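You operate a simulated robot arm through the tools that you are given. There is no shell and no other tool.

You are at the controls of a simulated robot arm. One attempt, no reset.

JOB
Get the white machine ready with the blue cone.
Fine: cone on the feed peg, then the thread clip closed; slide plate shut; power on last.

It is judged by the outcome, as a careful person would: the job done as asked, and still so three seconds after it is handed in. It fails if anything else is knocked over, pushed out of place, dropped, spilled or broken.

ROBOT AND FRAMES
A 6-joint arm with a two-finger gripper, fixed in place. Base frame: the origin is on the floor under the middle of its stand, x ahead of it, y to its left, z up; the work surface is at about z = 78. Lengths are in cm, angles in degrees, forces in N, time in s.
With the tool pointing down near the work surface it reaches from about 36 to 86 cm from the base axis. Its first joint turns from -166.0 to 166.0 degrees. Payload 2.45 kg.
The tool frame sits at the grasp point between the pads (the TCP): z along the fingers, y along the line on which they close. The tips reach 2 cm beyond it. The gripper opens to 14 cm; its body begins 16.8 cm behind the TCP.
Orientation is that of the tool frame in the base frame, as a unit quaternion [w, x, y, z]. With the fingers straight down and closing along the base's y, the tool's x points along the base's -x, its y along +y and its z along -z.

CONTROLS
- The arm moves only by the tool servo_tool. Its argument "series" is text: rows parted by semicolons, each of 7 numbers parted by spaces: the shift along the base's x, y, z in units of 200 mm (1.0 is 200 mm), then the turn, a rotation vector about the base's x, y, z in units of 120 degrees (1.0 is 120 degrees), then the opening, from 0 (shut) to 1 (fully open). In form: dx dy dz rx ry rz hand; .... A call has 1 to 20 rows; each row is the pose to reach, as a shift and turn from the pose commanded when the call began. A call with a number of a shift or a turn outside -1 to 1 is refused whole. Rows are played at 5 a second. More than 5 cm and 8.6 degrees between two rows, or a gripper value outside its range, and nothing of the call is played. A pose out of reach is approached as far as the arm can. The call stops where the force on the tool passes 40 N (or 10 N more than at its start, if that is more) or the arm is blocked; 0.2 s more then pass. The fingers move at their own pace (about 4.5 cm/s each) and stop on an object; they squeeze with about 32 N. The grip force told is the motor's: it shows also when the fingers shut on nothing. Time passes only in rows, and 0.2 s behind the last, so rows that repeat a pose let the fingers close. The reply holds the time, the measured pose of the TCP, the force on the tool along the base axes, the opening and the grip force, in the units named above and with some noise, with the torque about the TCP (base axes, N m) and any sound that the robot's microphone picked up.
- Cameras (640 x 400 px; columns grow to the right, rows downward): "scene" is fixed at [21.87, -64.92, 135.92]; the picture's right is [0.89, -0.46, 0.00], its down [-0.14, -0.27, -0.95] and it looks along [0.44, 0.84, -0.31] (base axes); focal length 256 px, centre (320, 200). "wrist" rides on the gripper at [7.8, 1.1, -20.9] in the tool frame; the picture's right is [-0.14, 0.99, 0.00], its down [-0.92, -0.13, -0.37] and it looks along [-0.37, -0.05, 0.93] (tool axes); focal length 280 px, centre (320, 200).
- snapshot(camera): a new picture of that camera. The clock stands still meanwhile.
- raise_lower(by): moves the trunk up (or, below 0, down) by that many cm; the arm rides with it, the base frame stays. It gives what a move gives, with no picture.
- pixel_to_xyz(camera, pixels): for up to 12 pixels [column, row] of the newest picture of that camera ("zoom" is the newest enlarged one), the place [x, y, z] in the base frame of the surface seen there, good to about 0.3 cm. The clock stands still meanwhile.
- enlarge(camera, box): a new picture of the part [left, top, right, bottom] of that camera's present view, enlarged. The clock stands still meanwhile.
- job_done(): hands the job in; it is judged then, once.

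Open the gripper and draw the arm clear of the work before you hand the job in, unless the task says otherwise.

The tools are called after "Request:" by a JSON object that holds its "method" and its "body". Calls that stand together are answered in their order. servo_tool: Moves the arm, as the interface text tells. Its arguments: {"type":"object","properties":{"series":{"type":"string"}},"required":["series"]} The other tools are called the same way: raise_lower (by) moves the trunk up or down; snapshot (camera) takes a picture; pixel_to_xyz (camera, pixels) gives the place of the surface under pixels of a picture; enlarge (camera, box) takes an enlarged picture of a part of a camera's view; job_done () hands the job in.

At the start:

```text
time: 0.0
tcp_pos: [59.68, 8.09, 137.57]
ee_rot: [0.0, 0.0, 1.0, 0.0]
ft_force: [-0.2, -0.6, -0.4]
ft_torque: [0.0, 0.0, 0.02]
opening: 14.01
gripper_force: 0.1
trunk travel left (down, up): [-10.0, 13.0]
```

scene: 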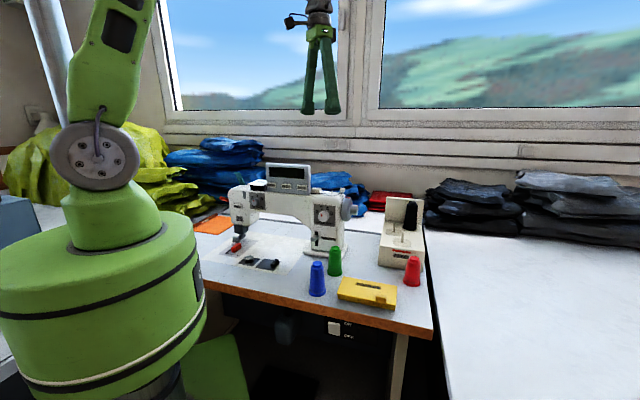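
wrist: 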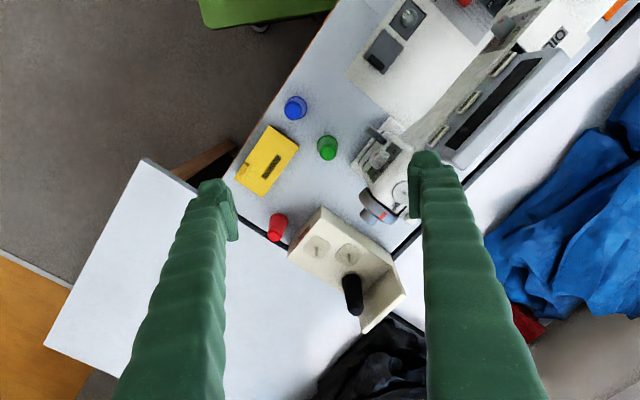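

The pictures show a white sewing machine, a blue cone near (317,278) in the scene, and a cream stand with pegs at about (402,230). I take enlarged views to find the feed peg, the clip, the slide plate and the power switch.

Request:
{"method": "enlarge", "body": {"camera": "scene", "box": [200, 150, 360, 300]}}

Request:
{"method": "enlarge", "body": {"camera": "scene", "box": [300, 180, 460, 320]}}

Request:
{"method": "enlarge", "body": {"camera": "wrist", "box": [320, 0, 640, 240]}}

Request:
{"method": "enlarge", "body": {"camera": "wrist", "box": [200, 80, 440, 340]}}

Request:
{"method": "enlarge", "body": {"camera": "scene", "box": [240, 290, 400, 400]}}

```text
2.67 times, centred on (280, 225) of scene
```

zoom: 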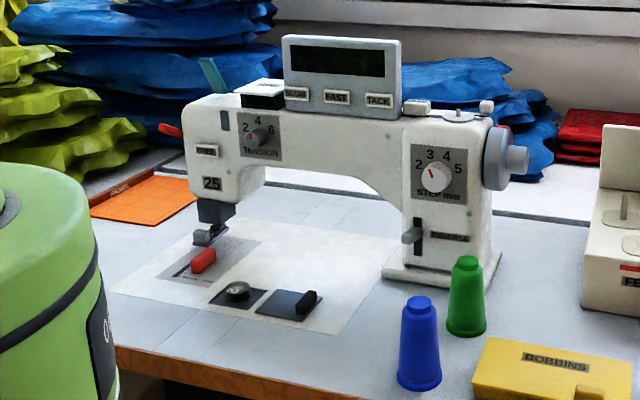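

```text
2.86 times, centred on (380, 250) of scene
```

zoom: 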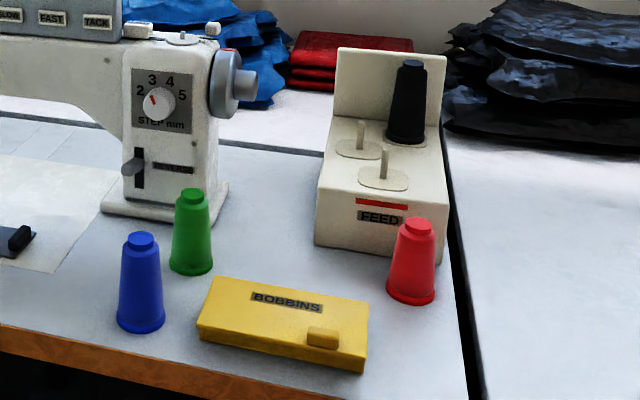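

```text
1.67 times, centred on (480, 120) of wrist
```

zoom: 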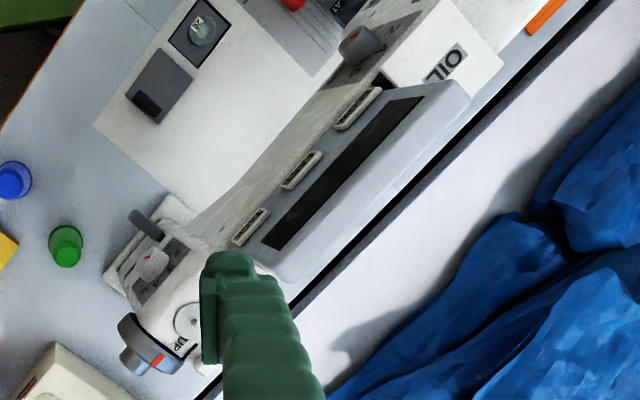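

```text
1.54 times, centred on (320, 210) of wrist
```

zoom: 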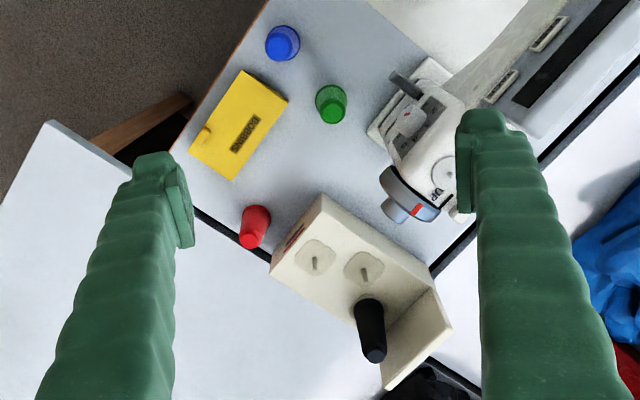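

```text
3.64 times, centred on (320, 345) of scene
```

zoom: 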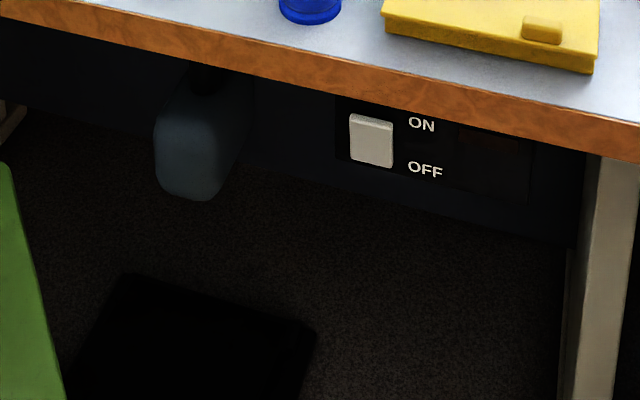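

The power rocker is under the table edge at about (335,328) in the scene, and the slide plate with its knob is at about (268,264). I enlarge more strongly on the machine head, top and the stand to find the thread clip.

Request:
{"method": "enlarge", "body": {"camera": "scene", "box": [220, 170, 290, 280]}}

Request:
{"method": "enlarge", "body": {"camera": "scene", "box": [290, 165, 370, 255]}}

Request:
{"method": "enlarge", "body": {"camera": "scene", "box": [370, 190, 440, 280]}}

Request:
{"method": "enlarge", "body": {"camera": "wrist", "box": [350, 100, 440, 240]}}

Request:
{"method": "enlarge", "body": {"camera": "wrist", "box": [360, 0, 640, 100]}}

Request:
{"method": "enlarge", "body": {"camera": "wrist", "box": [280, 200, 410, 340]}}

```text
3.64 times, centred on (255, 225) of scene
```

zoom: 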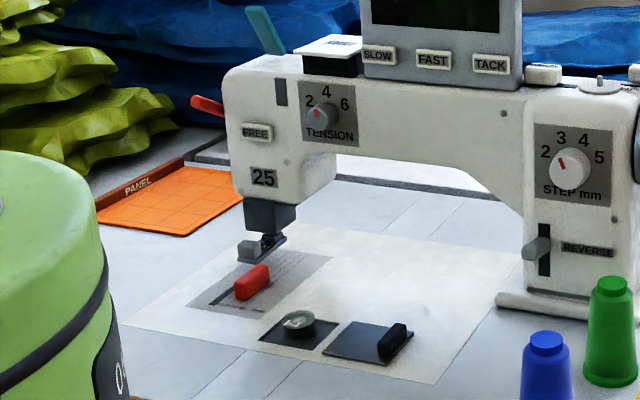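

```text
4.44 times, centred on (330, 210) of scene
```

zoom: 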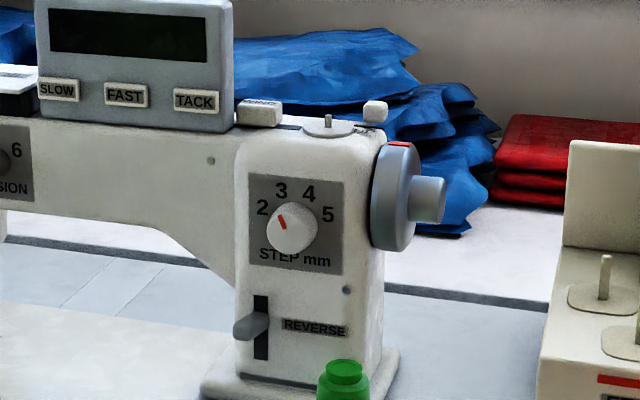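

```text
4.44 times, centred on (405, 235) of scene
```

zoom: 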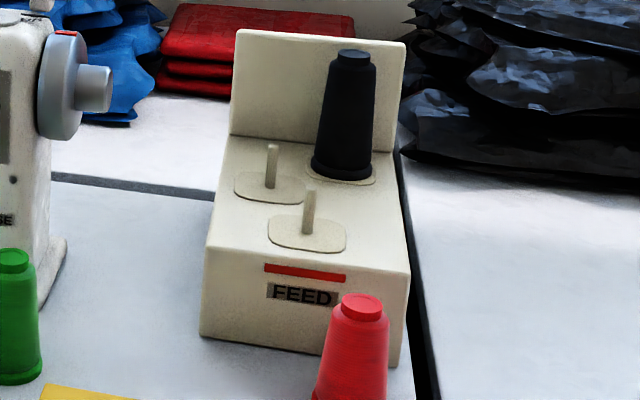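

```text
2.86 times, centred on (395, 170) of wrist
```

zoom: 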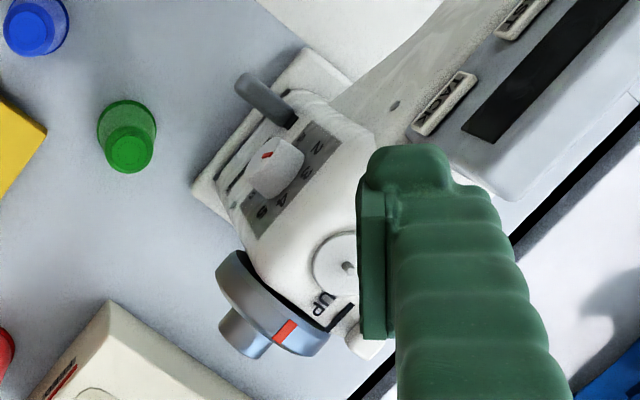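

```text
2.29 times, centred on (500, 50) of wrist
```

zoom: 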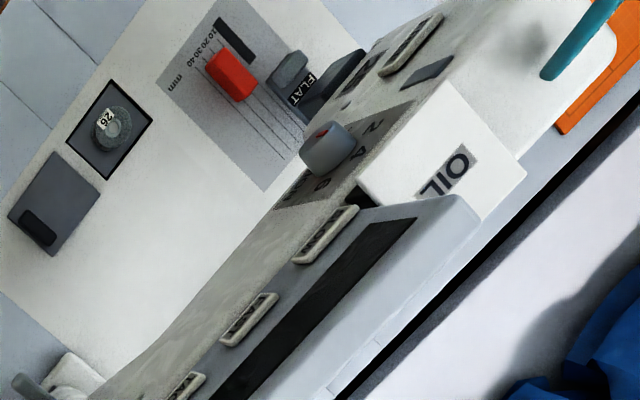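

```text
2.86 times, centred on (345, 270) of wrist
```

zoom: 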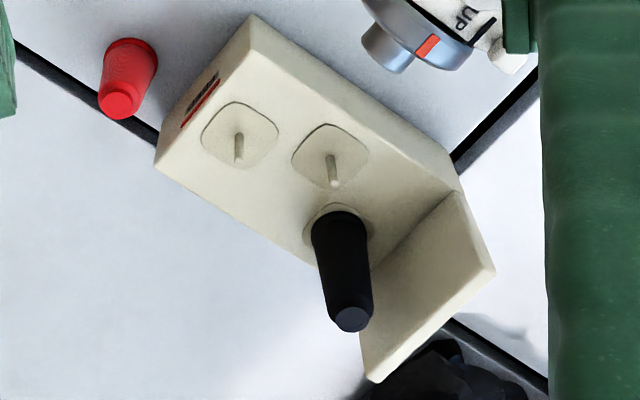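

The feed peg looks to be the stand's front one, next to the red bar and the FEED label. I zoom tightly on the small white pieces on top of the machine (around (348,188) and (374,187)) to find the thread clip.

Request:
{"method": "enlarge", "body": {"camera": "scene", "box": [338, 178, 386, 208]}}

Request:
{"method": "enlarge", "body": {"camera": "scene", "box": [236, 170, 276, 195]}}

Request:
{"method": "enlarge", "body": {"camera": "scene", "box": [224, 190, 264, 260]}}

Request:
{"method": "enlarge", "body": {"camera": "scene", "box": [240, 245, 300, 282]}}

Request:
{"method": "enlarge", "body": {"camera": "scene", "box": [376, 225, 426, 270]}}

```text
13.33 times, centred on (362, 193) of scene
```

zoom: 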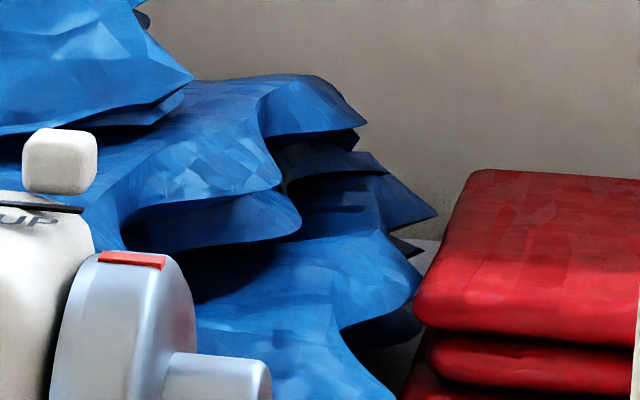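

```text
16.00 times, centred on (256, 182) of scene
```

zoom: 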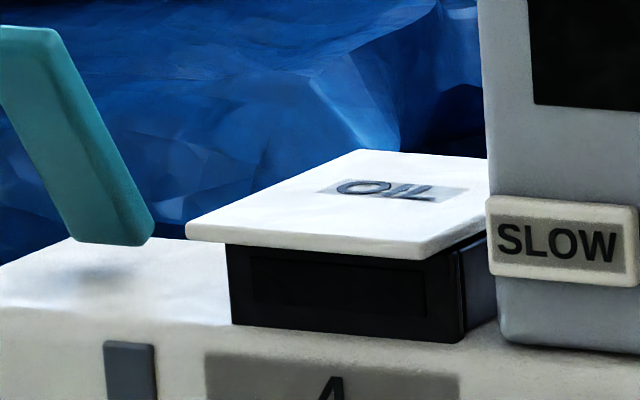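

```text
5.71 times, centred on (244, 225) of scene
```

zoom: 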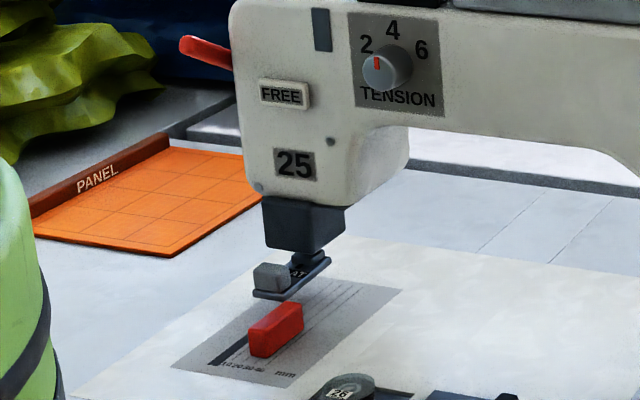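

```text
10.67 times, centred on (270, 264) of scene
```

zoom: 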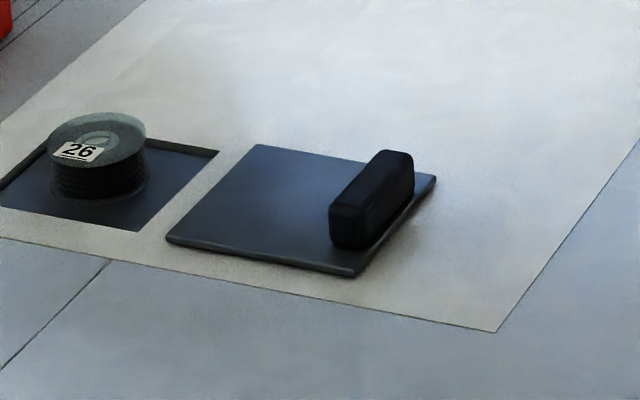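

```text
8.89 times, centred on (401, 248) of scene
```

zoom: 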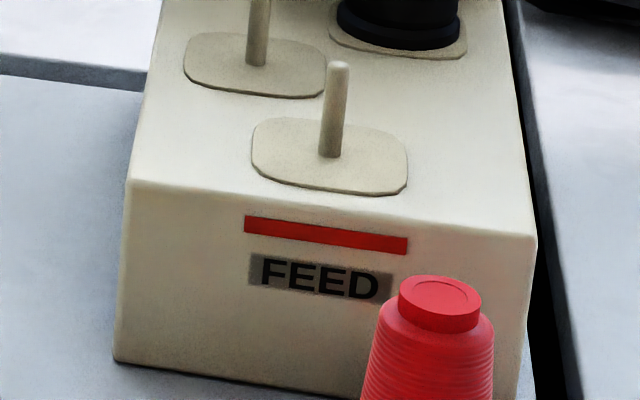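

Next I zoom on the labelled white piece near (316,190) and the piece near (342,190).

Request:
{"method": "enlarge", "body": {"camera": "scene", "box": [306, 178, 350, 206]}}

Request:
{"method": "enlarge", "body": {"camera": "scene", "box": [310, 205, 360, 255]}}

Request:
{"method": "enlarge", "body": {"camera": "scene", "box": [318, 310, 368, 345]}}

Request:
{"method": "enlarge", "body": {"camera": "scene", "box": [0, 120, 240, 270]}}

```text
14.29 times, centred on (328, 192) of scene
```

zoom: 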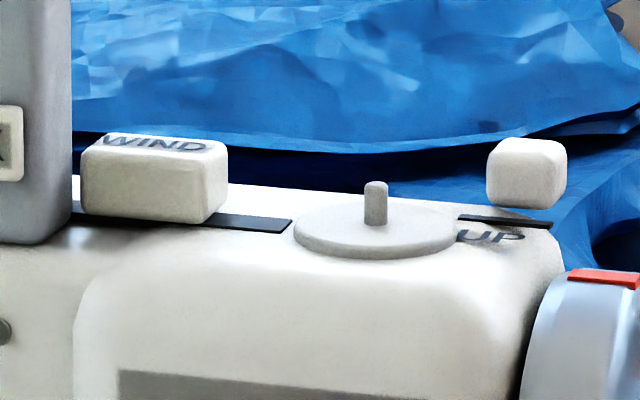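

```text
8.00 times, centred on (335, 230) of scene
```

zoom: 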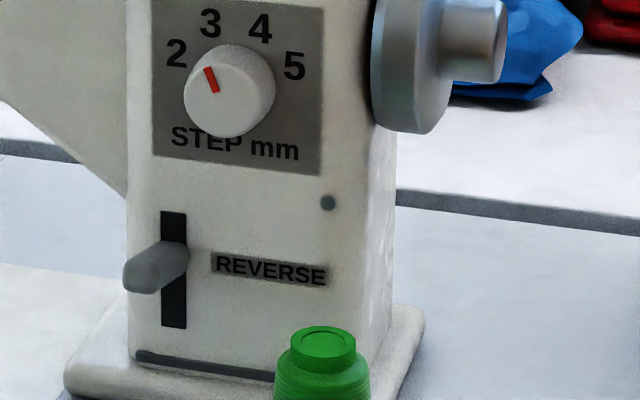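

```text
11.43 times, centred on (343, 328) of scene
```

zoom: 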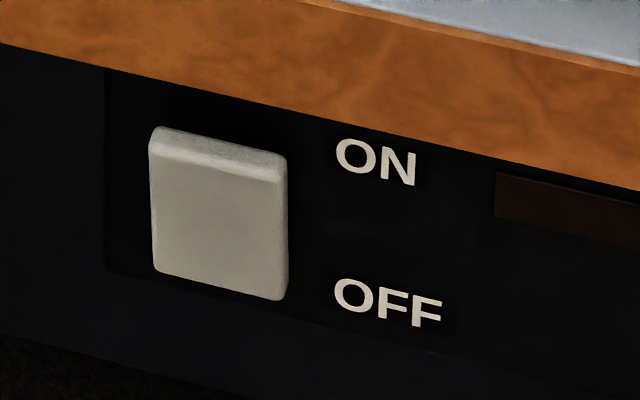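

```text
2.67 times, centred on (120, 195) of scene
```

zoom: 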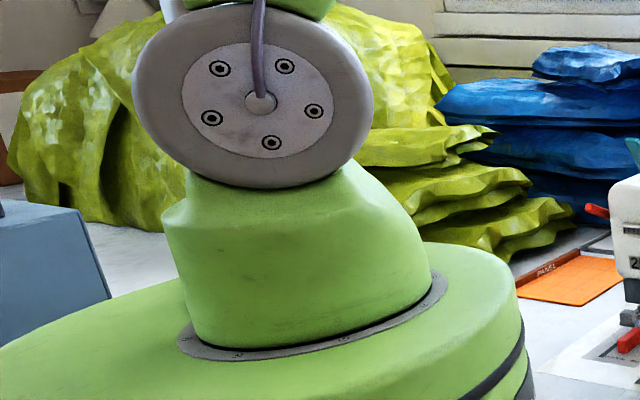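

The WIND slider, UP stop, REVERSE lever and OIL lid are not the clip; the teal bar atop the head's left end (around (240,178)) is a candidate. I read coordinates of the key features.

Request:
{"method": "snapshot", "body": {"camera": "scene"}}

Request:
{"method": "pixel_to_xyz", "body": {"camera": "scene", "pixels": [[317, 264], [317, 275], [316, 292], [335, 250], [411, 262], [402, 232], [400, 240], [391, 226], [409, 207], [334, 328], [237, 174], [243, 183]]}}

Request:
{"method": "enlarge", "body": {"camera": "scene", "box": [376, 225, 426, 270]}}

Request:
{"method": "pixel_to_xyz", "body": {"camera": "zoom", "pixels": [[338, 70], [330, 145], [320, 170], [260, 10], [255, 70], [135, 185], [530, 240], [115, 355], [245, 220], [405, 240], [440, 300], [225, 140]]}}

```text
taken
```

scene: 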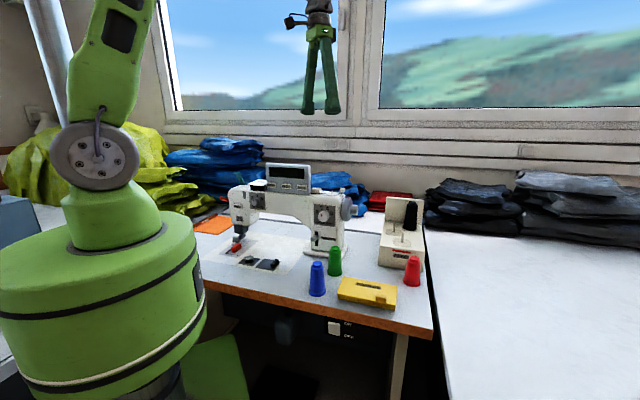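

```text
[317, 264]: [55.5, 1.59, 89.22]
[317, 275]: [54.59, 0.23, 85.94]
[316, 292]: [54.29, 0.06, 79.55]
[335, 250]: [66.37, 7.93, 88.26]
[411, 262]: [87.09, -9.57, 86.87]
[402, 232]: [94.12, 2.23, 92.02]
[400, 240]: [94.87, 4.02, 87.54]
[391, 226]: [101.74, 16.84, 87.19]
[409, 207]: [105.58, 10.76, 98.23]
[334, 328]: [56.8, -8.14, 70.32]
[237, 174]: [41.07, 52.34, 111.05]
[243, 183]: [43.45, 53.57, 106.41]
```

```text
8.89 times, centred on (401, 248) of scene
```

zoom: 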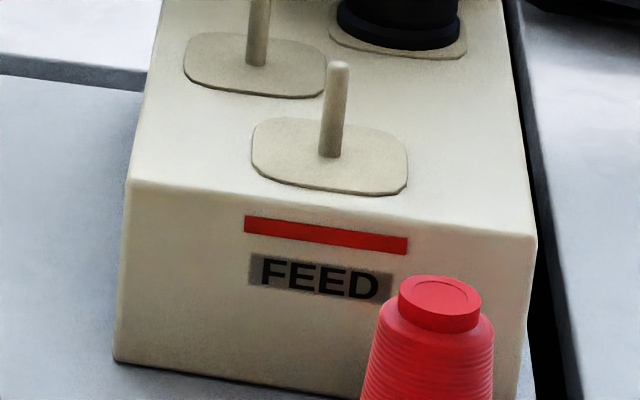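

```text
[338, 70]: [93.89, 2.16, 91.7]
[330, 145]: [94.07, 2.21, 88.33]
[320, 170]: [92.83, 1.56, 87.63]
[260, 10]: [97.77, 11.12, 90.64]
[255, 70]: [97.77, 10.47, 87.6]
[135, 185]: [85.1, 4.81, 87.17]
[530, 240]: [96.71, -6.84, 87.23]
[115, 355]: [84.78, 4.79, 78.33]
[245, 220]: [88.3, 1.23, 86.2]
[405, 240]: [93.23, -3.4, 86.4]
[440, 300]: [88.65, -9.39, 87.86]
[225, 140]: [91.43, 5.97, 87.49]
```

The feed peg is at about (94.0, 2.2) with its top near z 92, and the blue cone stands at about (55, 1) with its top at 89. I move the arm high over the machine head so the wrist camera can look for the thread clip.

Request:
{"method": "servo_tool", "body": {"series": "-0.13 0.16 0 0 0 0 1; -0.26 0.33 0 0 0 0 1; -0.4 0.5 0 0 0 0 1; -0.53 0.66 0 0 0 0 1; -0.66 0.83 0 0 0 0 1; -0.8 1.0 0 0 0 0 1; -0.8 1.0 0 0 0 0 1"}}

Request:
{"method": "snapshot", "body": {"camera": "wrist"}}

```text
time: 1.6
tcp_pos: [43.74, 28.01, 137.57]
ee_rot: [0.0, 0.0, 1.0, 0.0]
ft_force: [-0.3, 0.3, 0.5]
ft_torque: [0.03, -0.02, 0.0]
opening: 13.99
gripper_force: 0.1
trunk travel left (down, up): [-10.0, 13.0]
```

```text
taken
```

wrist: 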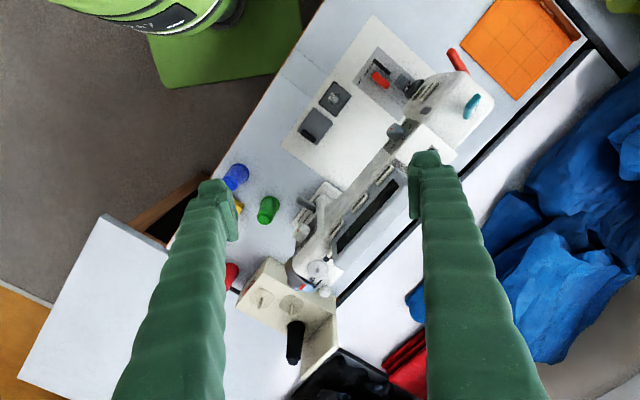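

The machine is now in view, with the teal bar at (470,106) and the red lever at (456,60). I enlarge the head and the arm.

Request:
{"method": "enlarge", "body": {"camera": "wrist", "box": [350, 30, 510, 170]}}

Request:
{"method": "pixel_to_xyz", "body": {"camera": "zoom", "pixels": [[480, 300], [470, 310], [420, 100], [310, 180], [120, 180], [370, 240]]}}

Request:
{"method": "enlarge", "body": {"camera": "wrist", "box": [280, 70, 440, 200]}}

Request:
{"method": "enlarge", "body": {"camera": "wrist", "box": [220, 180, 360, 380]}}

```text
2.86 times, centred on (430, 100) of wrist
```

zoom: 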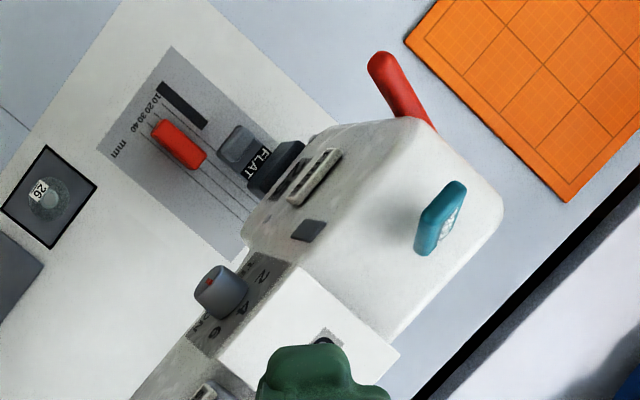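

```text
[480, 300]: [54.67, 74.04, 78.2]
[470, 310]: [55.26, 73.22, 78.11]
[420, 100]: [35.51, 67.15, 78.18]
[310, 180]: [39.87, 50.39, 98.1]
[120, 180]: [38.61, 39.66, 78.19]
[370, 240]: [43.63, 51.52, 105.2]
```

```text
3.08 times, centred on (360, 135) of wrist
```

zoom: 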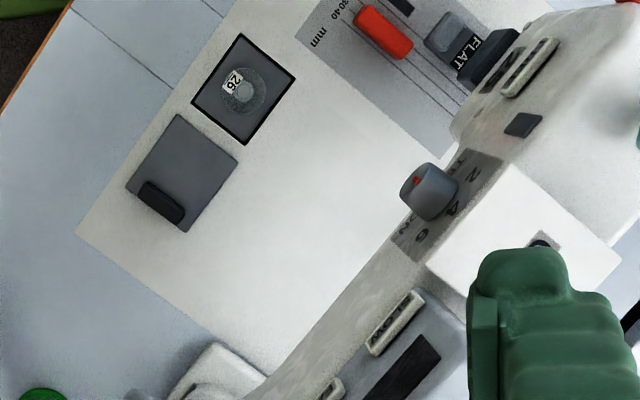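

```text
2.00 times, centred on (290, 280) of wrist
```

zoom: 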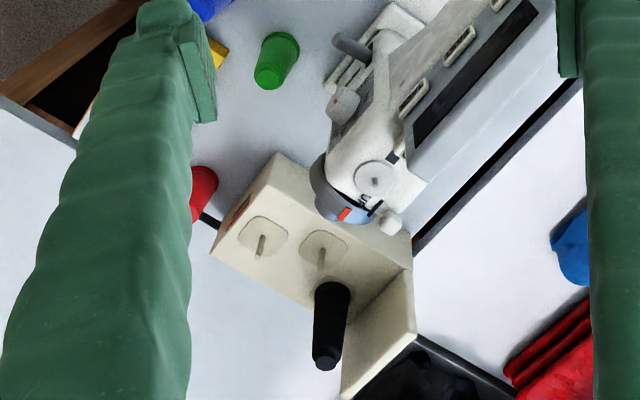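

The teal bar at (470,106) sits over a silver disc on top of the head, which looks like a lever-type clip. I move further left for a closer straight view of it.

Request:
{"method": "servo_tool", "body": {"series": "-0.1 0.2 -0.05 0 0 0 1; -0.2 0.4 -0.1 0 0 0 1; -0.3 0.6 -0.15 0 0 0 1; -0.4 0.8 -0.2 0 0 0 1; -0.5 1.0 -0.25 0 0 0 1; -0.5 1.0 -0.25 0 0 0 1"}}

Request:
{"method": "snapshot", "body": {"camera": "wrist"}}

Request:
{"method": "enlarge", "body": {"camera": "wrist", "box": [260, 100, 420, 260]}}

```text
time: 3.0
tcp_pos: [33.84, 48.3, 132.52]
ee_rot: [0.0, 0.0, 1.0, 0.001]
ft_force: [-0.3, 0.2, 0.1]
ft_torque: [0.02, -0.06, 0.0]
opening: 13.99
gripper_force: 0.0
trunk travel left (down, up): [-10.0, 13.0]
```

```text
taken
```

wrist: 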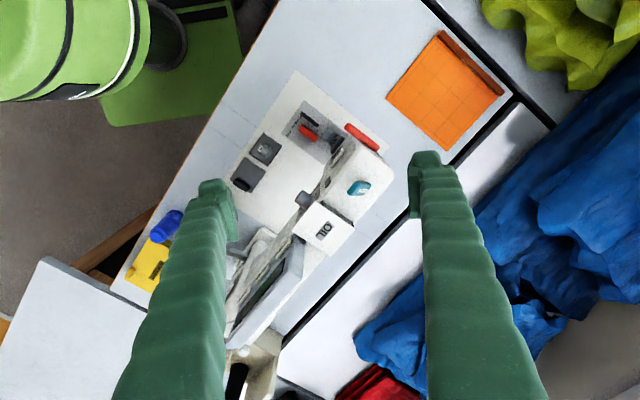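

```text
2.50 times, centred on (340, 180) of wrist
```

zoom: 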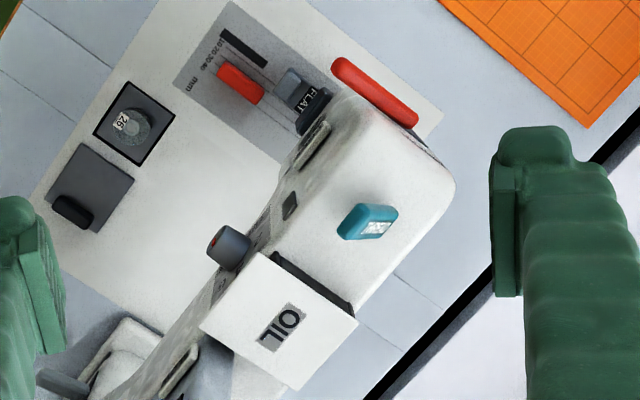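

Request:
{"method": "enlarge", "body": {"camera": "wrist", "box": [325, 160, 395, 220]}}

Request:
{"method": "pixel_to_xyz", "body": {"camera": "zoom", "pixels": [[300, 190], [250, 260], [360, 190], [400, 260], [330, 270], [500, 300], [200, 200], [300, 350], [360, 280], [380, 180]]}}

```text
6.67 times, centred on (360, 190) of wrist
```

zoom: 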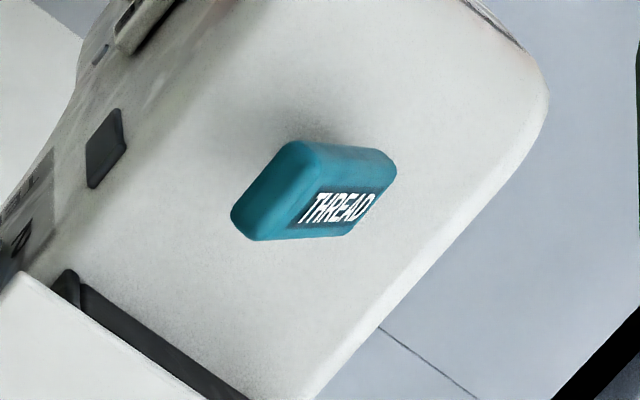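

```text
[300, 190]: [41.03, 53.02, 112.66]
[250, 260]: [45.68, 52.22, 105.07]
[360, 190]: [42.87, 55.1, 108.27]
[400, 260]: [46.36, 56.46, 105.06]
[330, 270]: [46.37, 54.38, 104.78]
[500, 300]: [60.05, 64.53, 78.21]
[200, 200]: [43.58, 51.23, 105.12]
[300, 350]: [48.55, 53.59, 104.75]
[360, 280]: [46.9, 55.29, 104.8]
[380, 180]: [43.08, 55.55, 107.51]
```

The zoom shows the teal lever carries the word THREAD, so it is the thread clip, and it stands open. The cone goes first, so I move back towards the front, still high, to look at the cone and the peg.

Request:
{"method": "servo_tool", "body": {"series": "0.12 -0.2 0.05 0 0 0 1; 0.24 -0.4 0.1 0 0 0 1; 0.36 -0.6 0.1 0 0 0 1; 0.48 -0.8 0.1 0 0 0 1; 0.6 -1.0 0.1 0 0 0 1; 0.6 -1.0 0.1 0 0 0 1"}}

Request:
{"method": "servo_tool", "body": {"series": "0.05 -0.2 -0.05 0 0 0 1; 0.1 -0.4 -0.1 0 0 0 1; 0.15 -0.6 -0.15 0 0 0 1; 0.2 -0.8 -0.2 0 0 0 1; 0.25 -1.0 -0.25 0 0 0 1; 0.25 -1.0 -0.25 0 0 0 1"}}

Request:
{"method": "snapshot", "body": {"camera": "wrist"}}

```text
time: 4.4
tcp_pos: [45.96, 28.23, 134.48]
ee_rot: [0.0, -0.001, 1.0, 0.0]
ft_force: [0.8, -0.5, 0.1]
ft_torque: [0.06, 0.01, 0.02]
opening: 14.01
gripper_force: 0.1
trunk travel left (down, up): [-10.0, 13.0]
```

```text
time: 5.8
tcp_pos: [50.73, 8.16, 129.59]
ee_rot: [0.0, 0.0, 1.0, -0.001]
ft_force: [-0.1, 0.2, -0.1]
ft_torque: [-0.02, 0.02, 0.01]
opening: 13.98
gripper_force: 0.0
trunk travel left (down, up): [-10.0, 13.0]
```

```text
taken
```

wrist: 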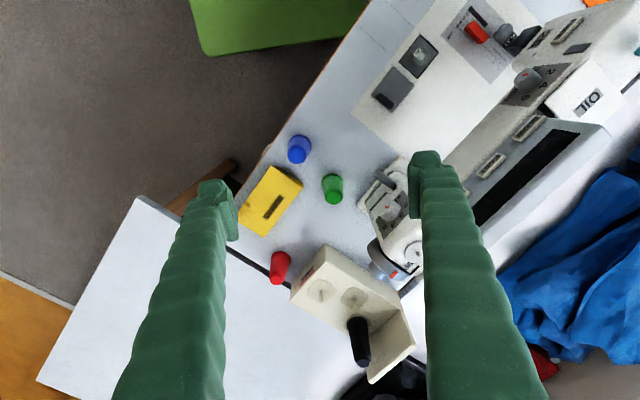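

Cones, yellow box and stand are all in view. I enlarge and measure the blue cone (300,150), the neighbours and the pegs.

Request:
{"method": "enlarge", "body": {"camera": "wrist", "box": [230, 120, 350, 220]}}

Request:
{"method": "pixel_to_xyz", "body": {"camera": "wrist", "pixels": [[297, 157], [299, 135], [289, 148], [310, 148], [334, 196], [333, 176], [277, 278], [280, 254], [271, 168], [302, 182], [240, 222], [268, 236]]}}

Request:
{"method": "enlarge", "body": {"camera": "wrist", "box": [260, 230, 420, 390]}}

Request:
{"method": "pixel_to_xyz", "body": {"camera": "zoom", "pixels": [[240, 260], [235, 235], [375, 290], [365, 265], [402, 525], [250, 60], [130, 290], [540, 320], [430, 600], [300, 240], [180, 260], [60, 200]]}}

```text
4.00 times, centred on (290, 170) of wrist
```

zoom: 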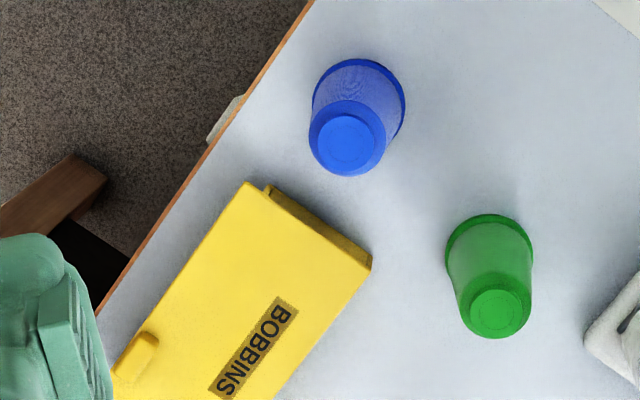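

```text
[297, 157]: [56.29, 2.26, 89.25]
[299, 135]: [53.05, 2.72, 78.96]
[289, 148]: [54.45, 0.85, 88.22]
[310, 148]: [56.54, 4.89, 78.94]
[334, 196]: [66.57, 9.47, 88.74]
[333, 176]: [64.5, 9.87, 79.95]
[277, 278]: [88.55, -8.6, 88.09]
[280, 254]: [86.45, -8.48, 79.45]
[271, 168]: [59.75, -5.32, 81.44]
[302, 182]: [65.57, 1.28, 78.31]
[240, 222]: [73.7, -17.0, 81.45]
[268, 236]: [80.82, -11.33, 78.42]
```

```text
2.50 times, centred on (340, 310) of wrist
```

zoom: 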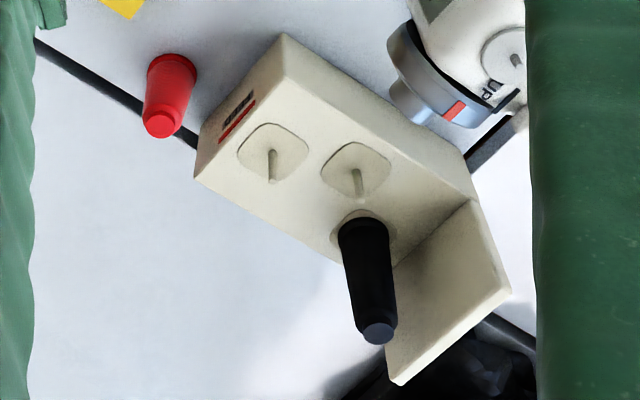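

```text
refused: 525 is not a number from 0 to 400
```

The stand fills the zoom with the feed peg tip near (272,178) and its foot near (270,150). I measure peg and stand points in that zoom.

Request:
{"method": "pixel_to_xyz", "body": {"camera": "zoom", "pixels": [[273, 178], [271, 153], [360, 193], [354, 172], [378, 333], [283, 38], [197, 175], [340, 262], [475, 195], [505, 288], [400, 380], [160, 125]]}}

Request:
{"method": "enlarge", "body": {"camera": "wrist", "box": [290, 260, 370, 310]}}

Request:
{"method": "pixel_to_xyz", "body": {"camera": "zoom", "pixels": [[278, 240], [272, 160], [245, 100], [160, 180], [340, 130], [255, 230], [60, 140], [110, 130], [500, 260], [490, 190]]}}

```text
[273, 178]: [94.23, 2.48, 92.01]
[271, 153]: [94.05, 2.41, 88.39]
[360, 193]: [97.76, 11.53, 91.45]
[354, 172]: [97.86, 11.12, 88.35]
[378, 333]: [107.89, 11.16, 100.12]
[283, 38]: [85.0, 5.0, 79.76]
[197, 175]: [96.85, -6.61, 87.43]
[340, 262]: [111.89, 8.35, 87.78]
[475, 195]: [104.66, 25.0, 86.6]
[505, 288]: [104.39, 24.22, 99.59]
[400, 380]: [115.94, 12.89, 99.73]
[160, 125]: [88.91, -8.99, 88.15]
```

```text
8.00 times, centred on (330, 285) of wrist
```

zoom: 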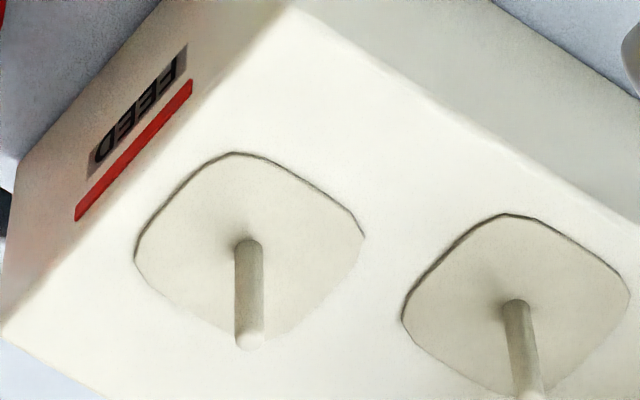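

```text
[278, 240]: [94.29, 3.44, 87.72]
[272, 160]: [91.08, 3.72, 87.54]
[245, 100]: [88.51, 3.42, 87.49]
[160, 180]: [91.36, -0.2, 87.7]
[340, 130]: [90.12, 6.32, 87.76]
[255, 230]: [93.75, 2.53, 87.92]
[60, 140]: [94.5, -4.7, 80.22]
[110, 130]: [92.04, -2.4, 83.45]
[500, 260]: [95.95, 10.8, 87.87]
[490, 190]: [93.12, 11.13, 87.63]
```

The feed peg reads about (94.2, 2.4–2.6). I zoom on the blue cone and read the edges of its top disc and base to fix its axis.

Request:
{"method": "enlarge", "body": {"camera": "wrist", "box": [280, 130, 320, 170]}}

Request:
{"method": "pixel_to_xyz", "body": {"camera": "zoom", "pixels": [[268, 240], [230, 240], [310, 240], [268, 200], [268, 275], [268, 300], [210, 240], [330, 240], [300, 50], [220, 120], [390, 120], [305, 30]]}}

Request:
{"method": "enlarge", "body": {"camera": "scene", "box": [300, 255, 335, 300]}}

Request:
{"method": "pixel_to_xyz", "body": {"camera": "zoom", "pixels": [[318, 62], [300, 58], [335, 58], [290, 90], [340, 90], [320, 90], [320, 150], [320, 220], [320, 280], [320, 310], [260, 300], [380, 300]]}}

```text
10.00 times, centred on (300, 150) of wrist
```

zoom: 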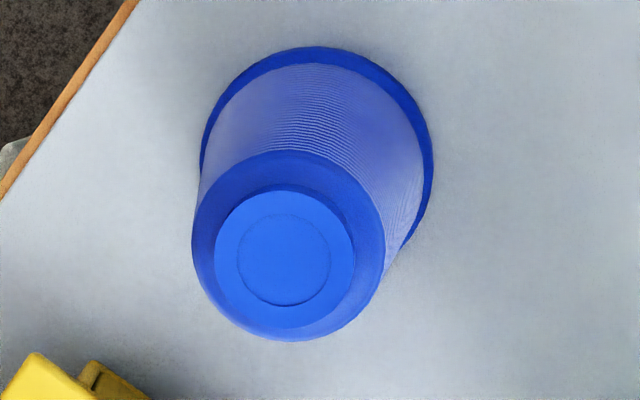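

```text
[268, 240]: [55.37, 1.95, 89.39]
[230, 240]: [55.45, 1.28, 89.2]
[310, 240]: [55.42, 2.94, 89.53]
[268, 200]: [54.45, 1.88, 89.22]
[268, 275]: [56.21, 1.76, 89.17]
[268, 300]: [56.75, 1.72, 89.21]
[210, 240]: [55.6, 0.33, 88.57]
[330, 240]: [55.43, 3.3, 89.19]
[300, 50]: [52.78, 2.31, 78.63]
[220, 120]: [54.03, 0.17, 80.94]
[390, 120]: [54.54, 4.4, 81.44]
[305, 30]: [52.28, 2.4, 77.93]
```

```text
8.89 times, centred on (318, 278) of scene
```

zoom: 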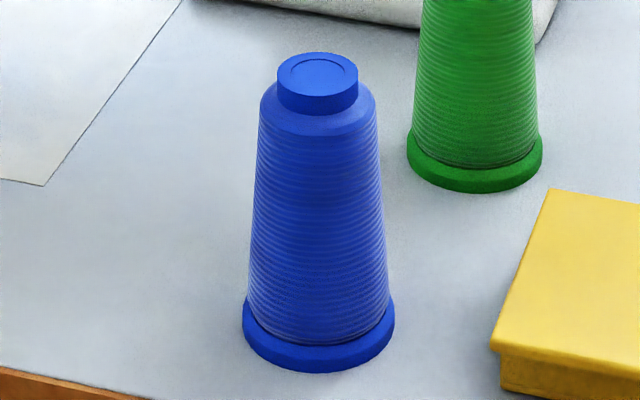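

```text
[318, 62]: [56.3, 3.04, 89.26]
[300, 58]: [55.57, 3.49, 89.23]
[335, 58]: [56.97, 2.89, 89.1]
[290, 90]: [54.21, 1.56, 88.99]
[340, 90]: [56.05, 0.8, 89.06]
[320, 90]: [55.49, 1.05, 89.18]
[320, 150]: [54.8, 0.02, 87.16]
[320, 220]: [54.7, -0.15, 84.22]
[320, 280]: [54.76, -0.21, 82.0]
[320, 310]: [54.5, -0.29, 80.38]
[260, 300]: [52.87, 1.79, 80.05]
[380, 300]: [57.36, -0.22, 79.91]
```

The cone axis is about (55.8, 2.3), base at z 78 and top at 89.3; body radius about 2.3 at mid height. The peg is 94 cm out, so I tilt the tool 30° outward and dry-run the reach high above the stand before taking the cone.

Request:
{"method": "servo_tool", "body": {"series": "0.16 -0.05 -0.08 0 -0.04 0 0.64; 0.33 -0.1 -0.16 0 -0.08 0 0.64; 0.5 -0.15 -0.25 0 -0.125 0 0.64; 0.66 -0.2 -0.33 0 -0.17 0 0.64; 0.83 -0.25 -0.42 0 -0.21 0 0.64; 1.0 -0.283 -0.5 0 -0.25 0 0.64; 1.0 -0.283 -0.5 0 -0.25 0 0.64"}}

Request:
{"method": "snapshot", "body": {"camera": "wrist"}}

Request:
{"method": "snapshot", "body": {"camera": "scene"}}

```text
time: 7.4
tcp_pos: [70.69, 2.41, 119.69]
ee_rot: [0.259, 0.0, 0.966, 0.0]
ft_force: [0.0, -0.1, -0.1]
ft_torque: [-0.03, -0.05, -0.02]
opening: 8.95
gripper_force: 0.1
trunk travel left (down, up): [-10.0, 13.0]
```

```text
taken
```

wrist: 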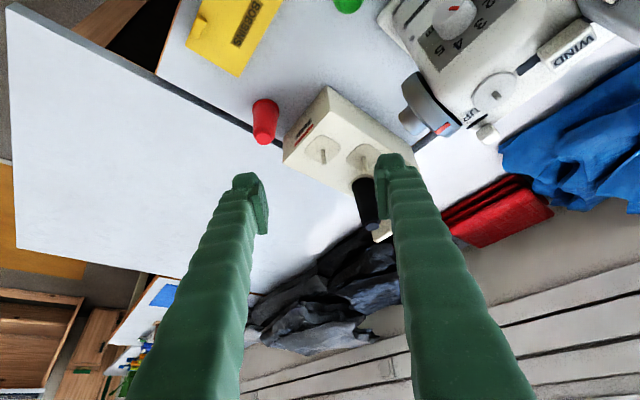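

```text
taken
```

scene: 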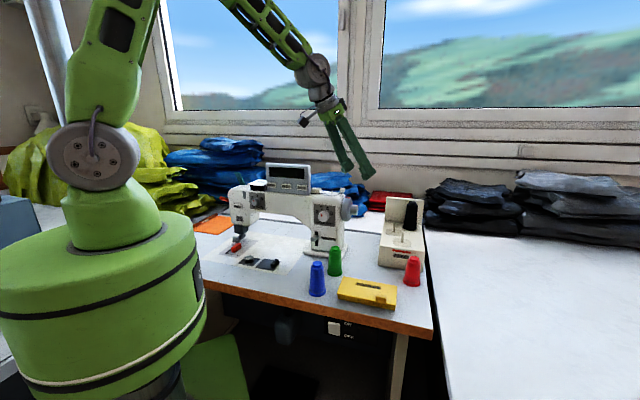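

The tilt works and the wrist view shows the feed peg at (322,158). I move on toward the stand at a height of about 110 to test the reach.

Request:
{"method": "servo_tool", "body": {"series": "0.18 0 -0.1 0 0 0 0.64; 0.36 0 -0.2 0 0 0 0.64; 0.54 0 -0.3 0 0 0 0.64; 0.72 0 -0.4 0 0 0 0.64; 0.9 0 -0.5 0 0 0 0.64; 1.0 0 -0.5 0 0 0 0.64; 1.0 0 -0.5 0 0 0 0.64"}}

Request:
{"method": "snapshot", "body": {"camera": "wrist"}}

```text
time: 9.0
tcp_pos: [90.64, 2.4, 109.65]
ee_rot: [0.259, 0.0, 0.966, 0.0]
ft_force: [0.8, 0.2, -0.8]
ft_torque: [0.02, -0.05, 0.0]
opening: 8.95
gripper_force: 0.1
trunk travel left (down, up): [-10.0, 13.0]
```

```text
taken
```

wrist: 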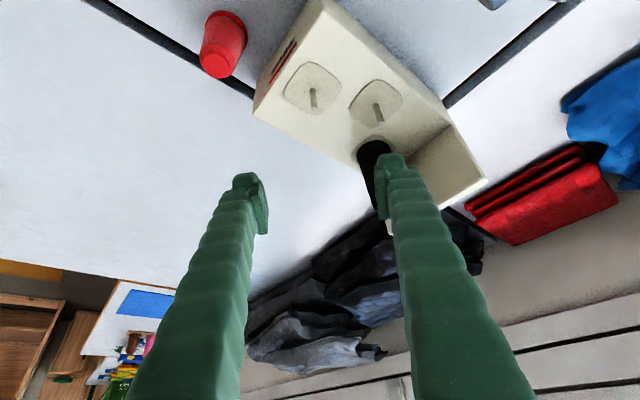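

The reach is fine so far. I zoom on the feed peg at (312,98) from here for a better measurement.

Request:
{"method": "enlarge", "body": {"camera": "wrist", "box": [280, 60, 350, 115]}}

Request:
{"method": "pixel_to_xyz", "body": {"camera": "zoom", "pixels": [[305, 290], [305, 270], [300, 220], [298, 180], [285, 200], [315, 200], [300, 170], [340, 180], [300, 350], [250, 180]]}}

```text
7.27 times, centred on (315, 88) of wrist
```

zoom: 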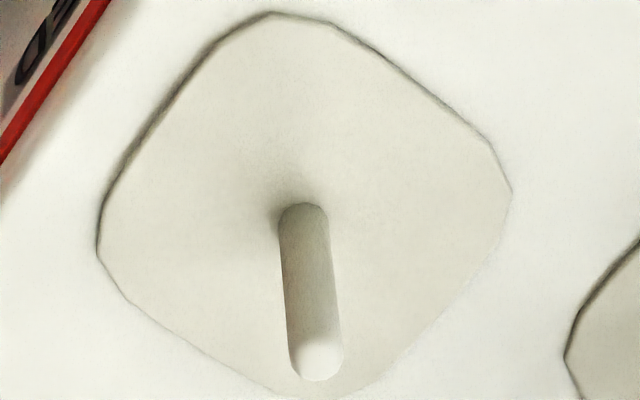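

```text
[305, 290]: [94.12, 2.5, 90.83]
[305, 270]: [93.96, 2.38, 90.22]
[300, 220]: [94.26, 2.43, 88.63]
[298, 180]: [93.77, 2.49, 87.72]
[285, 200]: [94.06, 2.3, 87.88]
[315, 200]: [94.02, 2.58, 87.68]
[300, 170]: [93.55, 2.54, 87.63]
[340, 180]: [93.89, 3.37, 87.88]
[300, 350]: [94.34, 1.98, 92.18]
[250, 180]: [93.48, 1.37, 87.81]
```

The peg axis comes out near (94.45, 2.5), tip at z 92.2, foot at 87.7. I test the placing pose itself with empty fingers, stopping at z 97.

Request:
{"method": "servo_tool", "body": {"series": "0.05 0 -0.16 0 0 0 0.64; 0.1 0 -0.32 0 0 0 0.64; 0.15 0.005 -0.48 0 0 0 0.64; 0.19 0.005 -0.63 0 0 0 0.64; 0.19 0.005 -0.63 0 0 0 0.64"}}

Request:
{"method": "snapshot", "body": {"camera": "wrist"}}

Request:
{"method": "snapshot", "body": {"camera": "scene"}}

Request:
{"method": "enlarge", "body": {"camera": "scene", "box": [340, 130, 460, 290]}}

```text
time: 10.2
tcp_pos: [94.44, 2.42, 97.33]
ee_rot: [0.258, 0.0, 0.966, 0.0]
ft_force: [-0.5, -0.8, 0.1]
ft_torque: [-0.03, 0.03, -0.04]
opening: 8.95
gripper_force: 0.0
trunk travel left (down, up): [-10.0, 13.0]
```

```text
taken
```

wrist: 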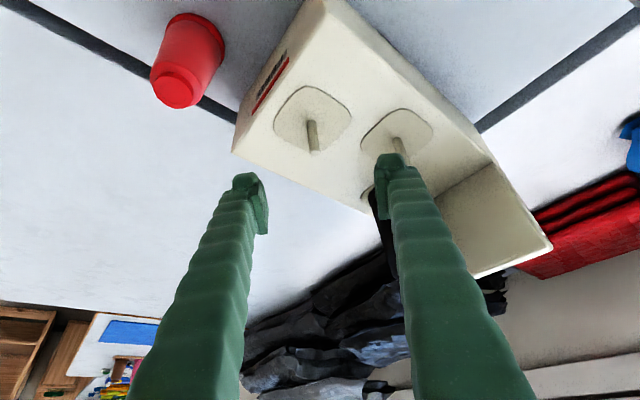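

```text
taken
```

scene: 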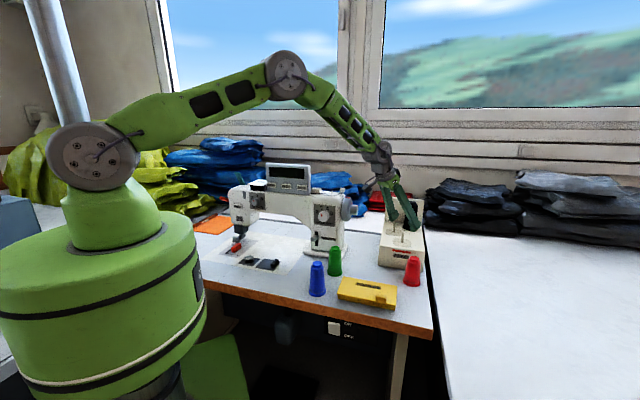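

```text
2.50 times, centred on (400, 210) of scene
```

zoom: 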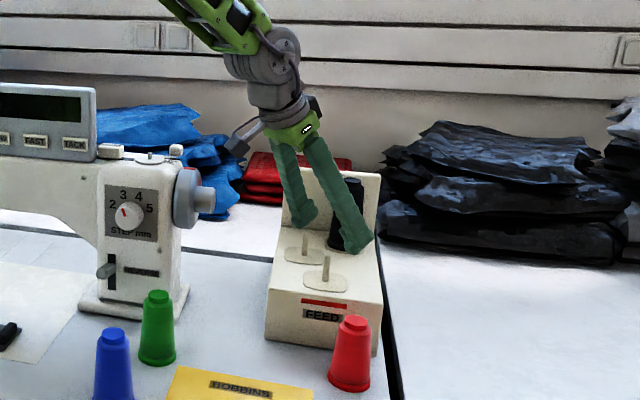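

The placing pose is within reach with room to spare. I measure the peg once more from this close view at (313,140).

Request:
{"method": "enlarge", "body": {"camera": "wrist", "box": [285, 105, 345, 160]}}

Request:
{"method": "pixel_to_xyz", "body": {"camera": "zoom", "pixels": [[310, 330], [305, 310], [300, 280], [298, 250], [296, 220], [292, 160], [315, 335], [290, 330], [330, 330]]}}

```text
7.27 times, centred on (315, 132) of wrist
```

zoom: 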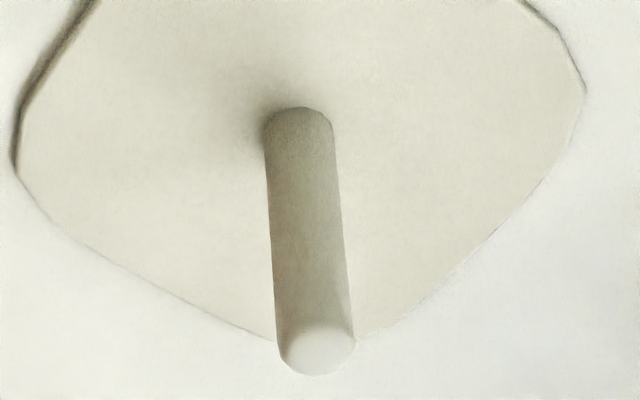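

```text
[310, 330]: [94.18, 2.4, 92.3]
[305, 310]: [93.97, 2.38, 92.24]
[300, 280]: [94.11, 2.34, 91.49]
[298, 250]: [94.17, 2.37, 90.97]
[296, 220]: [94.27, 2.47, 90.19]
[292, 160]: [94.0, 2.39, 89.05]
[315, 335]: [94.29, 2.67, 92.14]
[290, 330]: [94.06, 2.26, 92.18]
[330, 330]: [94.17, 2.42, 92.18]
```

The peg axis is confirmed at about (94.5, 2.45). I retreat up and back toward the blue cone, keeping the 30° tilt.

Request:
{"method": "servo_tool", "body": {"series": "0 0 0.2 0 0 0 0.64; 0 0 0.4 0 0 0 0.64; -0.1 0 0.6 0 0 0 0.64; -0.3 0 0.6 0 0 0 0.64; -0.5 0 0.6 0 0 0 0.64; -0.7 0 0.6 0 0 0 0.64; -0.9 0 0.6 0 0 0 0.64; -1 0 0.6 0 0 0 0.64"}}

Request:
{"method": "servo_tool", "body": {"series": "-0.2 0 0 0 0 0 0.64; -0.4 0 0 0 0 0 0.64; -0.6 0 0 0 0 0 0.64; -0.8 0 0 0 0 0 0.64; -1 0 0 0 0 0 0.64; -1 0 0 0 0 0 0.64"}}

Request:
{"method": "snapshot", "body": {"camera": "wrist"}}

```text
time: 12.0
tcp_pos: [74.35, 2.52, 109.06]
ee_rot: [0.259, 0.0, 0.966, 0.0]
ft_force: [0.1, 0.1, 0.2]
ft_torque: [-0.01, -0.01, 0.03]
opening: 8.97
gripper_force: 0.1
trunk travel left (down, up): [-10.0, 13.0]
```

```text
time: 13.4
tcp_pos: [54.66, 2.64, 109.0]
ee_rot: [0.258, 0.008, 0.966, 0.003]
ft_force: [0.2, 0.3, -0.3]
ft_torque: [-0.06, 0.03, 0.04]
opening: 8.95
gripper_force: 0.1
trunk travel left (down, up): [-10.0, 13.0]
```

```text
taken
```

wrist: 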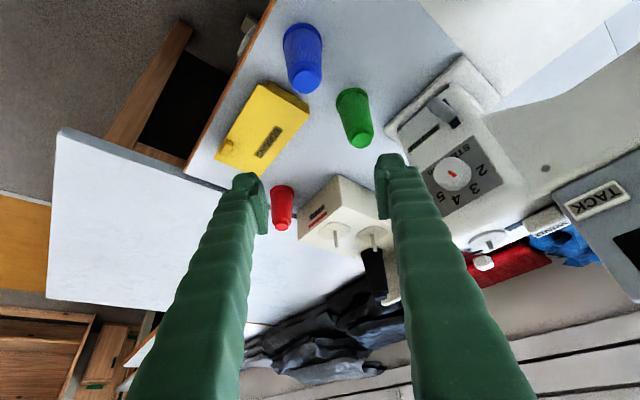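

The blue cone is at (303,60) in this view. The last pose is about 0.3 cm and 1° off what I asked, so I hold still a moment to see whether it settles.

Request:
{"method": "servo_tool", "body": {"series": "0 0 0 0 0 0 0.64; 0 0 0 0 0 0 0.64"}}

```text
time: 14.0
tcp_pos: [54.77, 2.72, 108.97]
ee_rot: [0.259, 0.0, 0.966, 0.0]
ft_force: [0.2, -0.3, 0.4]
ft_torque: [-0.01, 0.04, -0.04]
opening: 8.97
gripper_force: 0.2
trunk travel left (down, up): [-10.0, 13.0]
```

It now reads a clean 30° tilt at (54.77, 2.72, 108.97). I go down to about z 94, just above the cone top, and measure again.

Request:
{"method": "servo_tool", "body": {"series": "0 -0.005 -0.2 0 0 0 0.64; 0 -0.01 -0.4 0 0 0 0.64; 0 -0.016 -0.6 0 0 0 0.64; 0 -0.016 -0.75 0 0 0 0.64; 0 -0.016 -0.75 0 0 0 0.64"}}

Request:
{"method": "snapshot", "body": {"camera": "wrist"}}

Request:
{"method": "enlarge", "body": {"camera": "scene", "box": [270, 200, 370, 310]}}

```text
time: 15.2
tcp_pos: [55.61, 3.89, 95.51]
ee_rot: [0.252, -0.002, 0.968, -0.022]
ft_force: [-0.5, 0.0, 0.4]
ft_torque: [0.03, -0.03, -0.06]
opening: 8.98
gripper_force: 0.0
out of reach, approached as far as the arm can: row 2, 3, 4, 5
trunk travel left (down, up): [-10.0, 13.0]
```

```text
taken
```

wrist: 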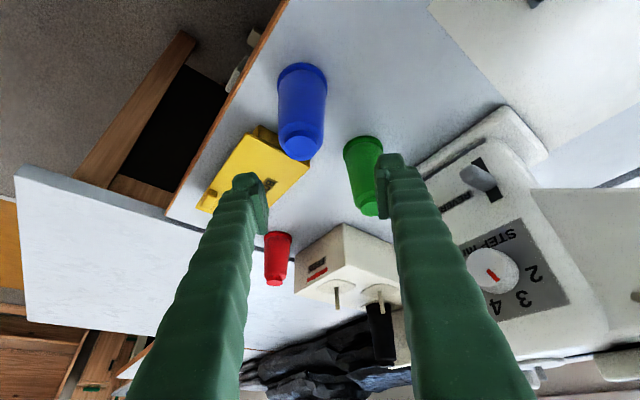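

```text
3.64 times, centred on (320, 255) of scene
```

zoom: 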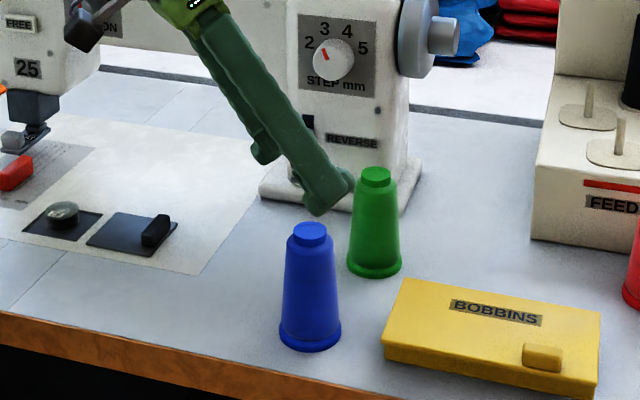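

At 30° the near side is out of reach, so the tilt must be smaller; 20° should suit both cone and peg. I lift and reduce the tilt by 10°, then read the pose.

Request:
{"method": "servo_tool", "body": {"series": "0 0 0.1 0 0.03 0 0.64; 0 0 0.2 0 0.06 0 0.64; 0 0 0.3 0 0.083 0 0.64; 0 0 0.3 0 0.083 0 0.64; 0 0 0.3 0 0.083 0 0.64"}}

```text
time: 16.4
tcp_pos: [55.51, 3.46, 100.85]
ee_rot: [0.179, 0.001, 0.984, -0.006]
ft_force: [0.5, -0.9, -0.3]
ft_torque: [0.0, 0.05, -0.01]
opening: 8.95
gripper_force: 0.0
out of reach, approached as far as the arm can: row 1, 3, 4, 5
trunk travel left (down, up): [-10.0, 13.0]
```

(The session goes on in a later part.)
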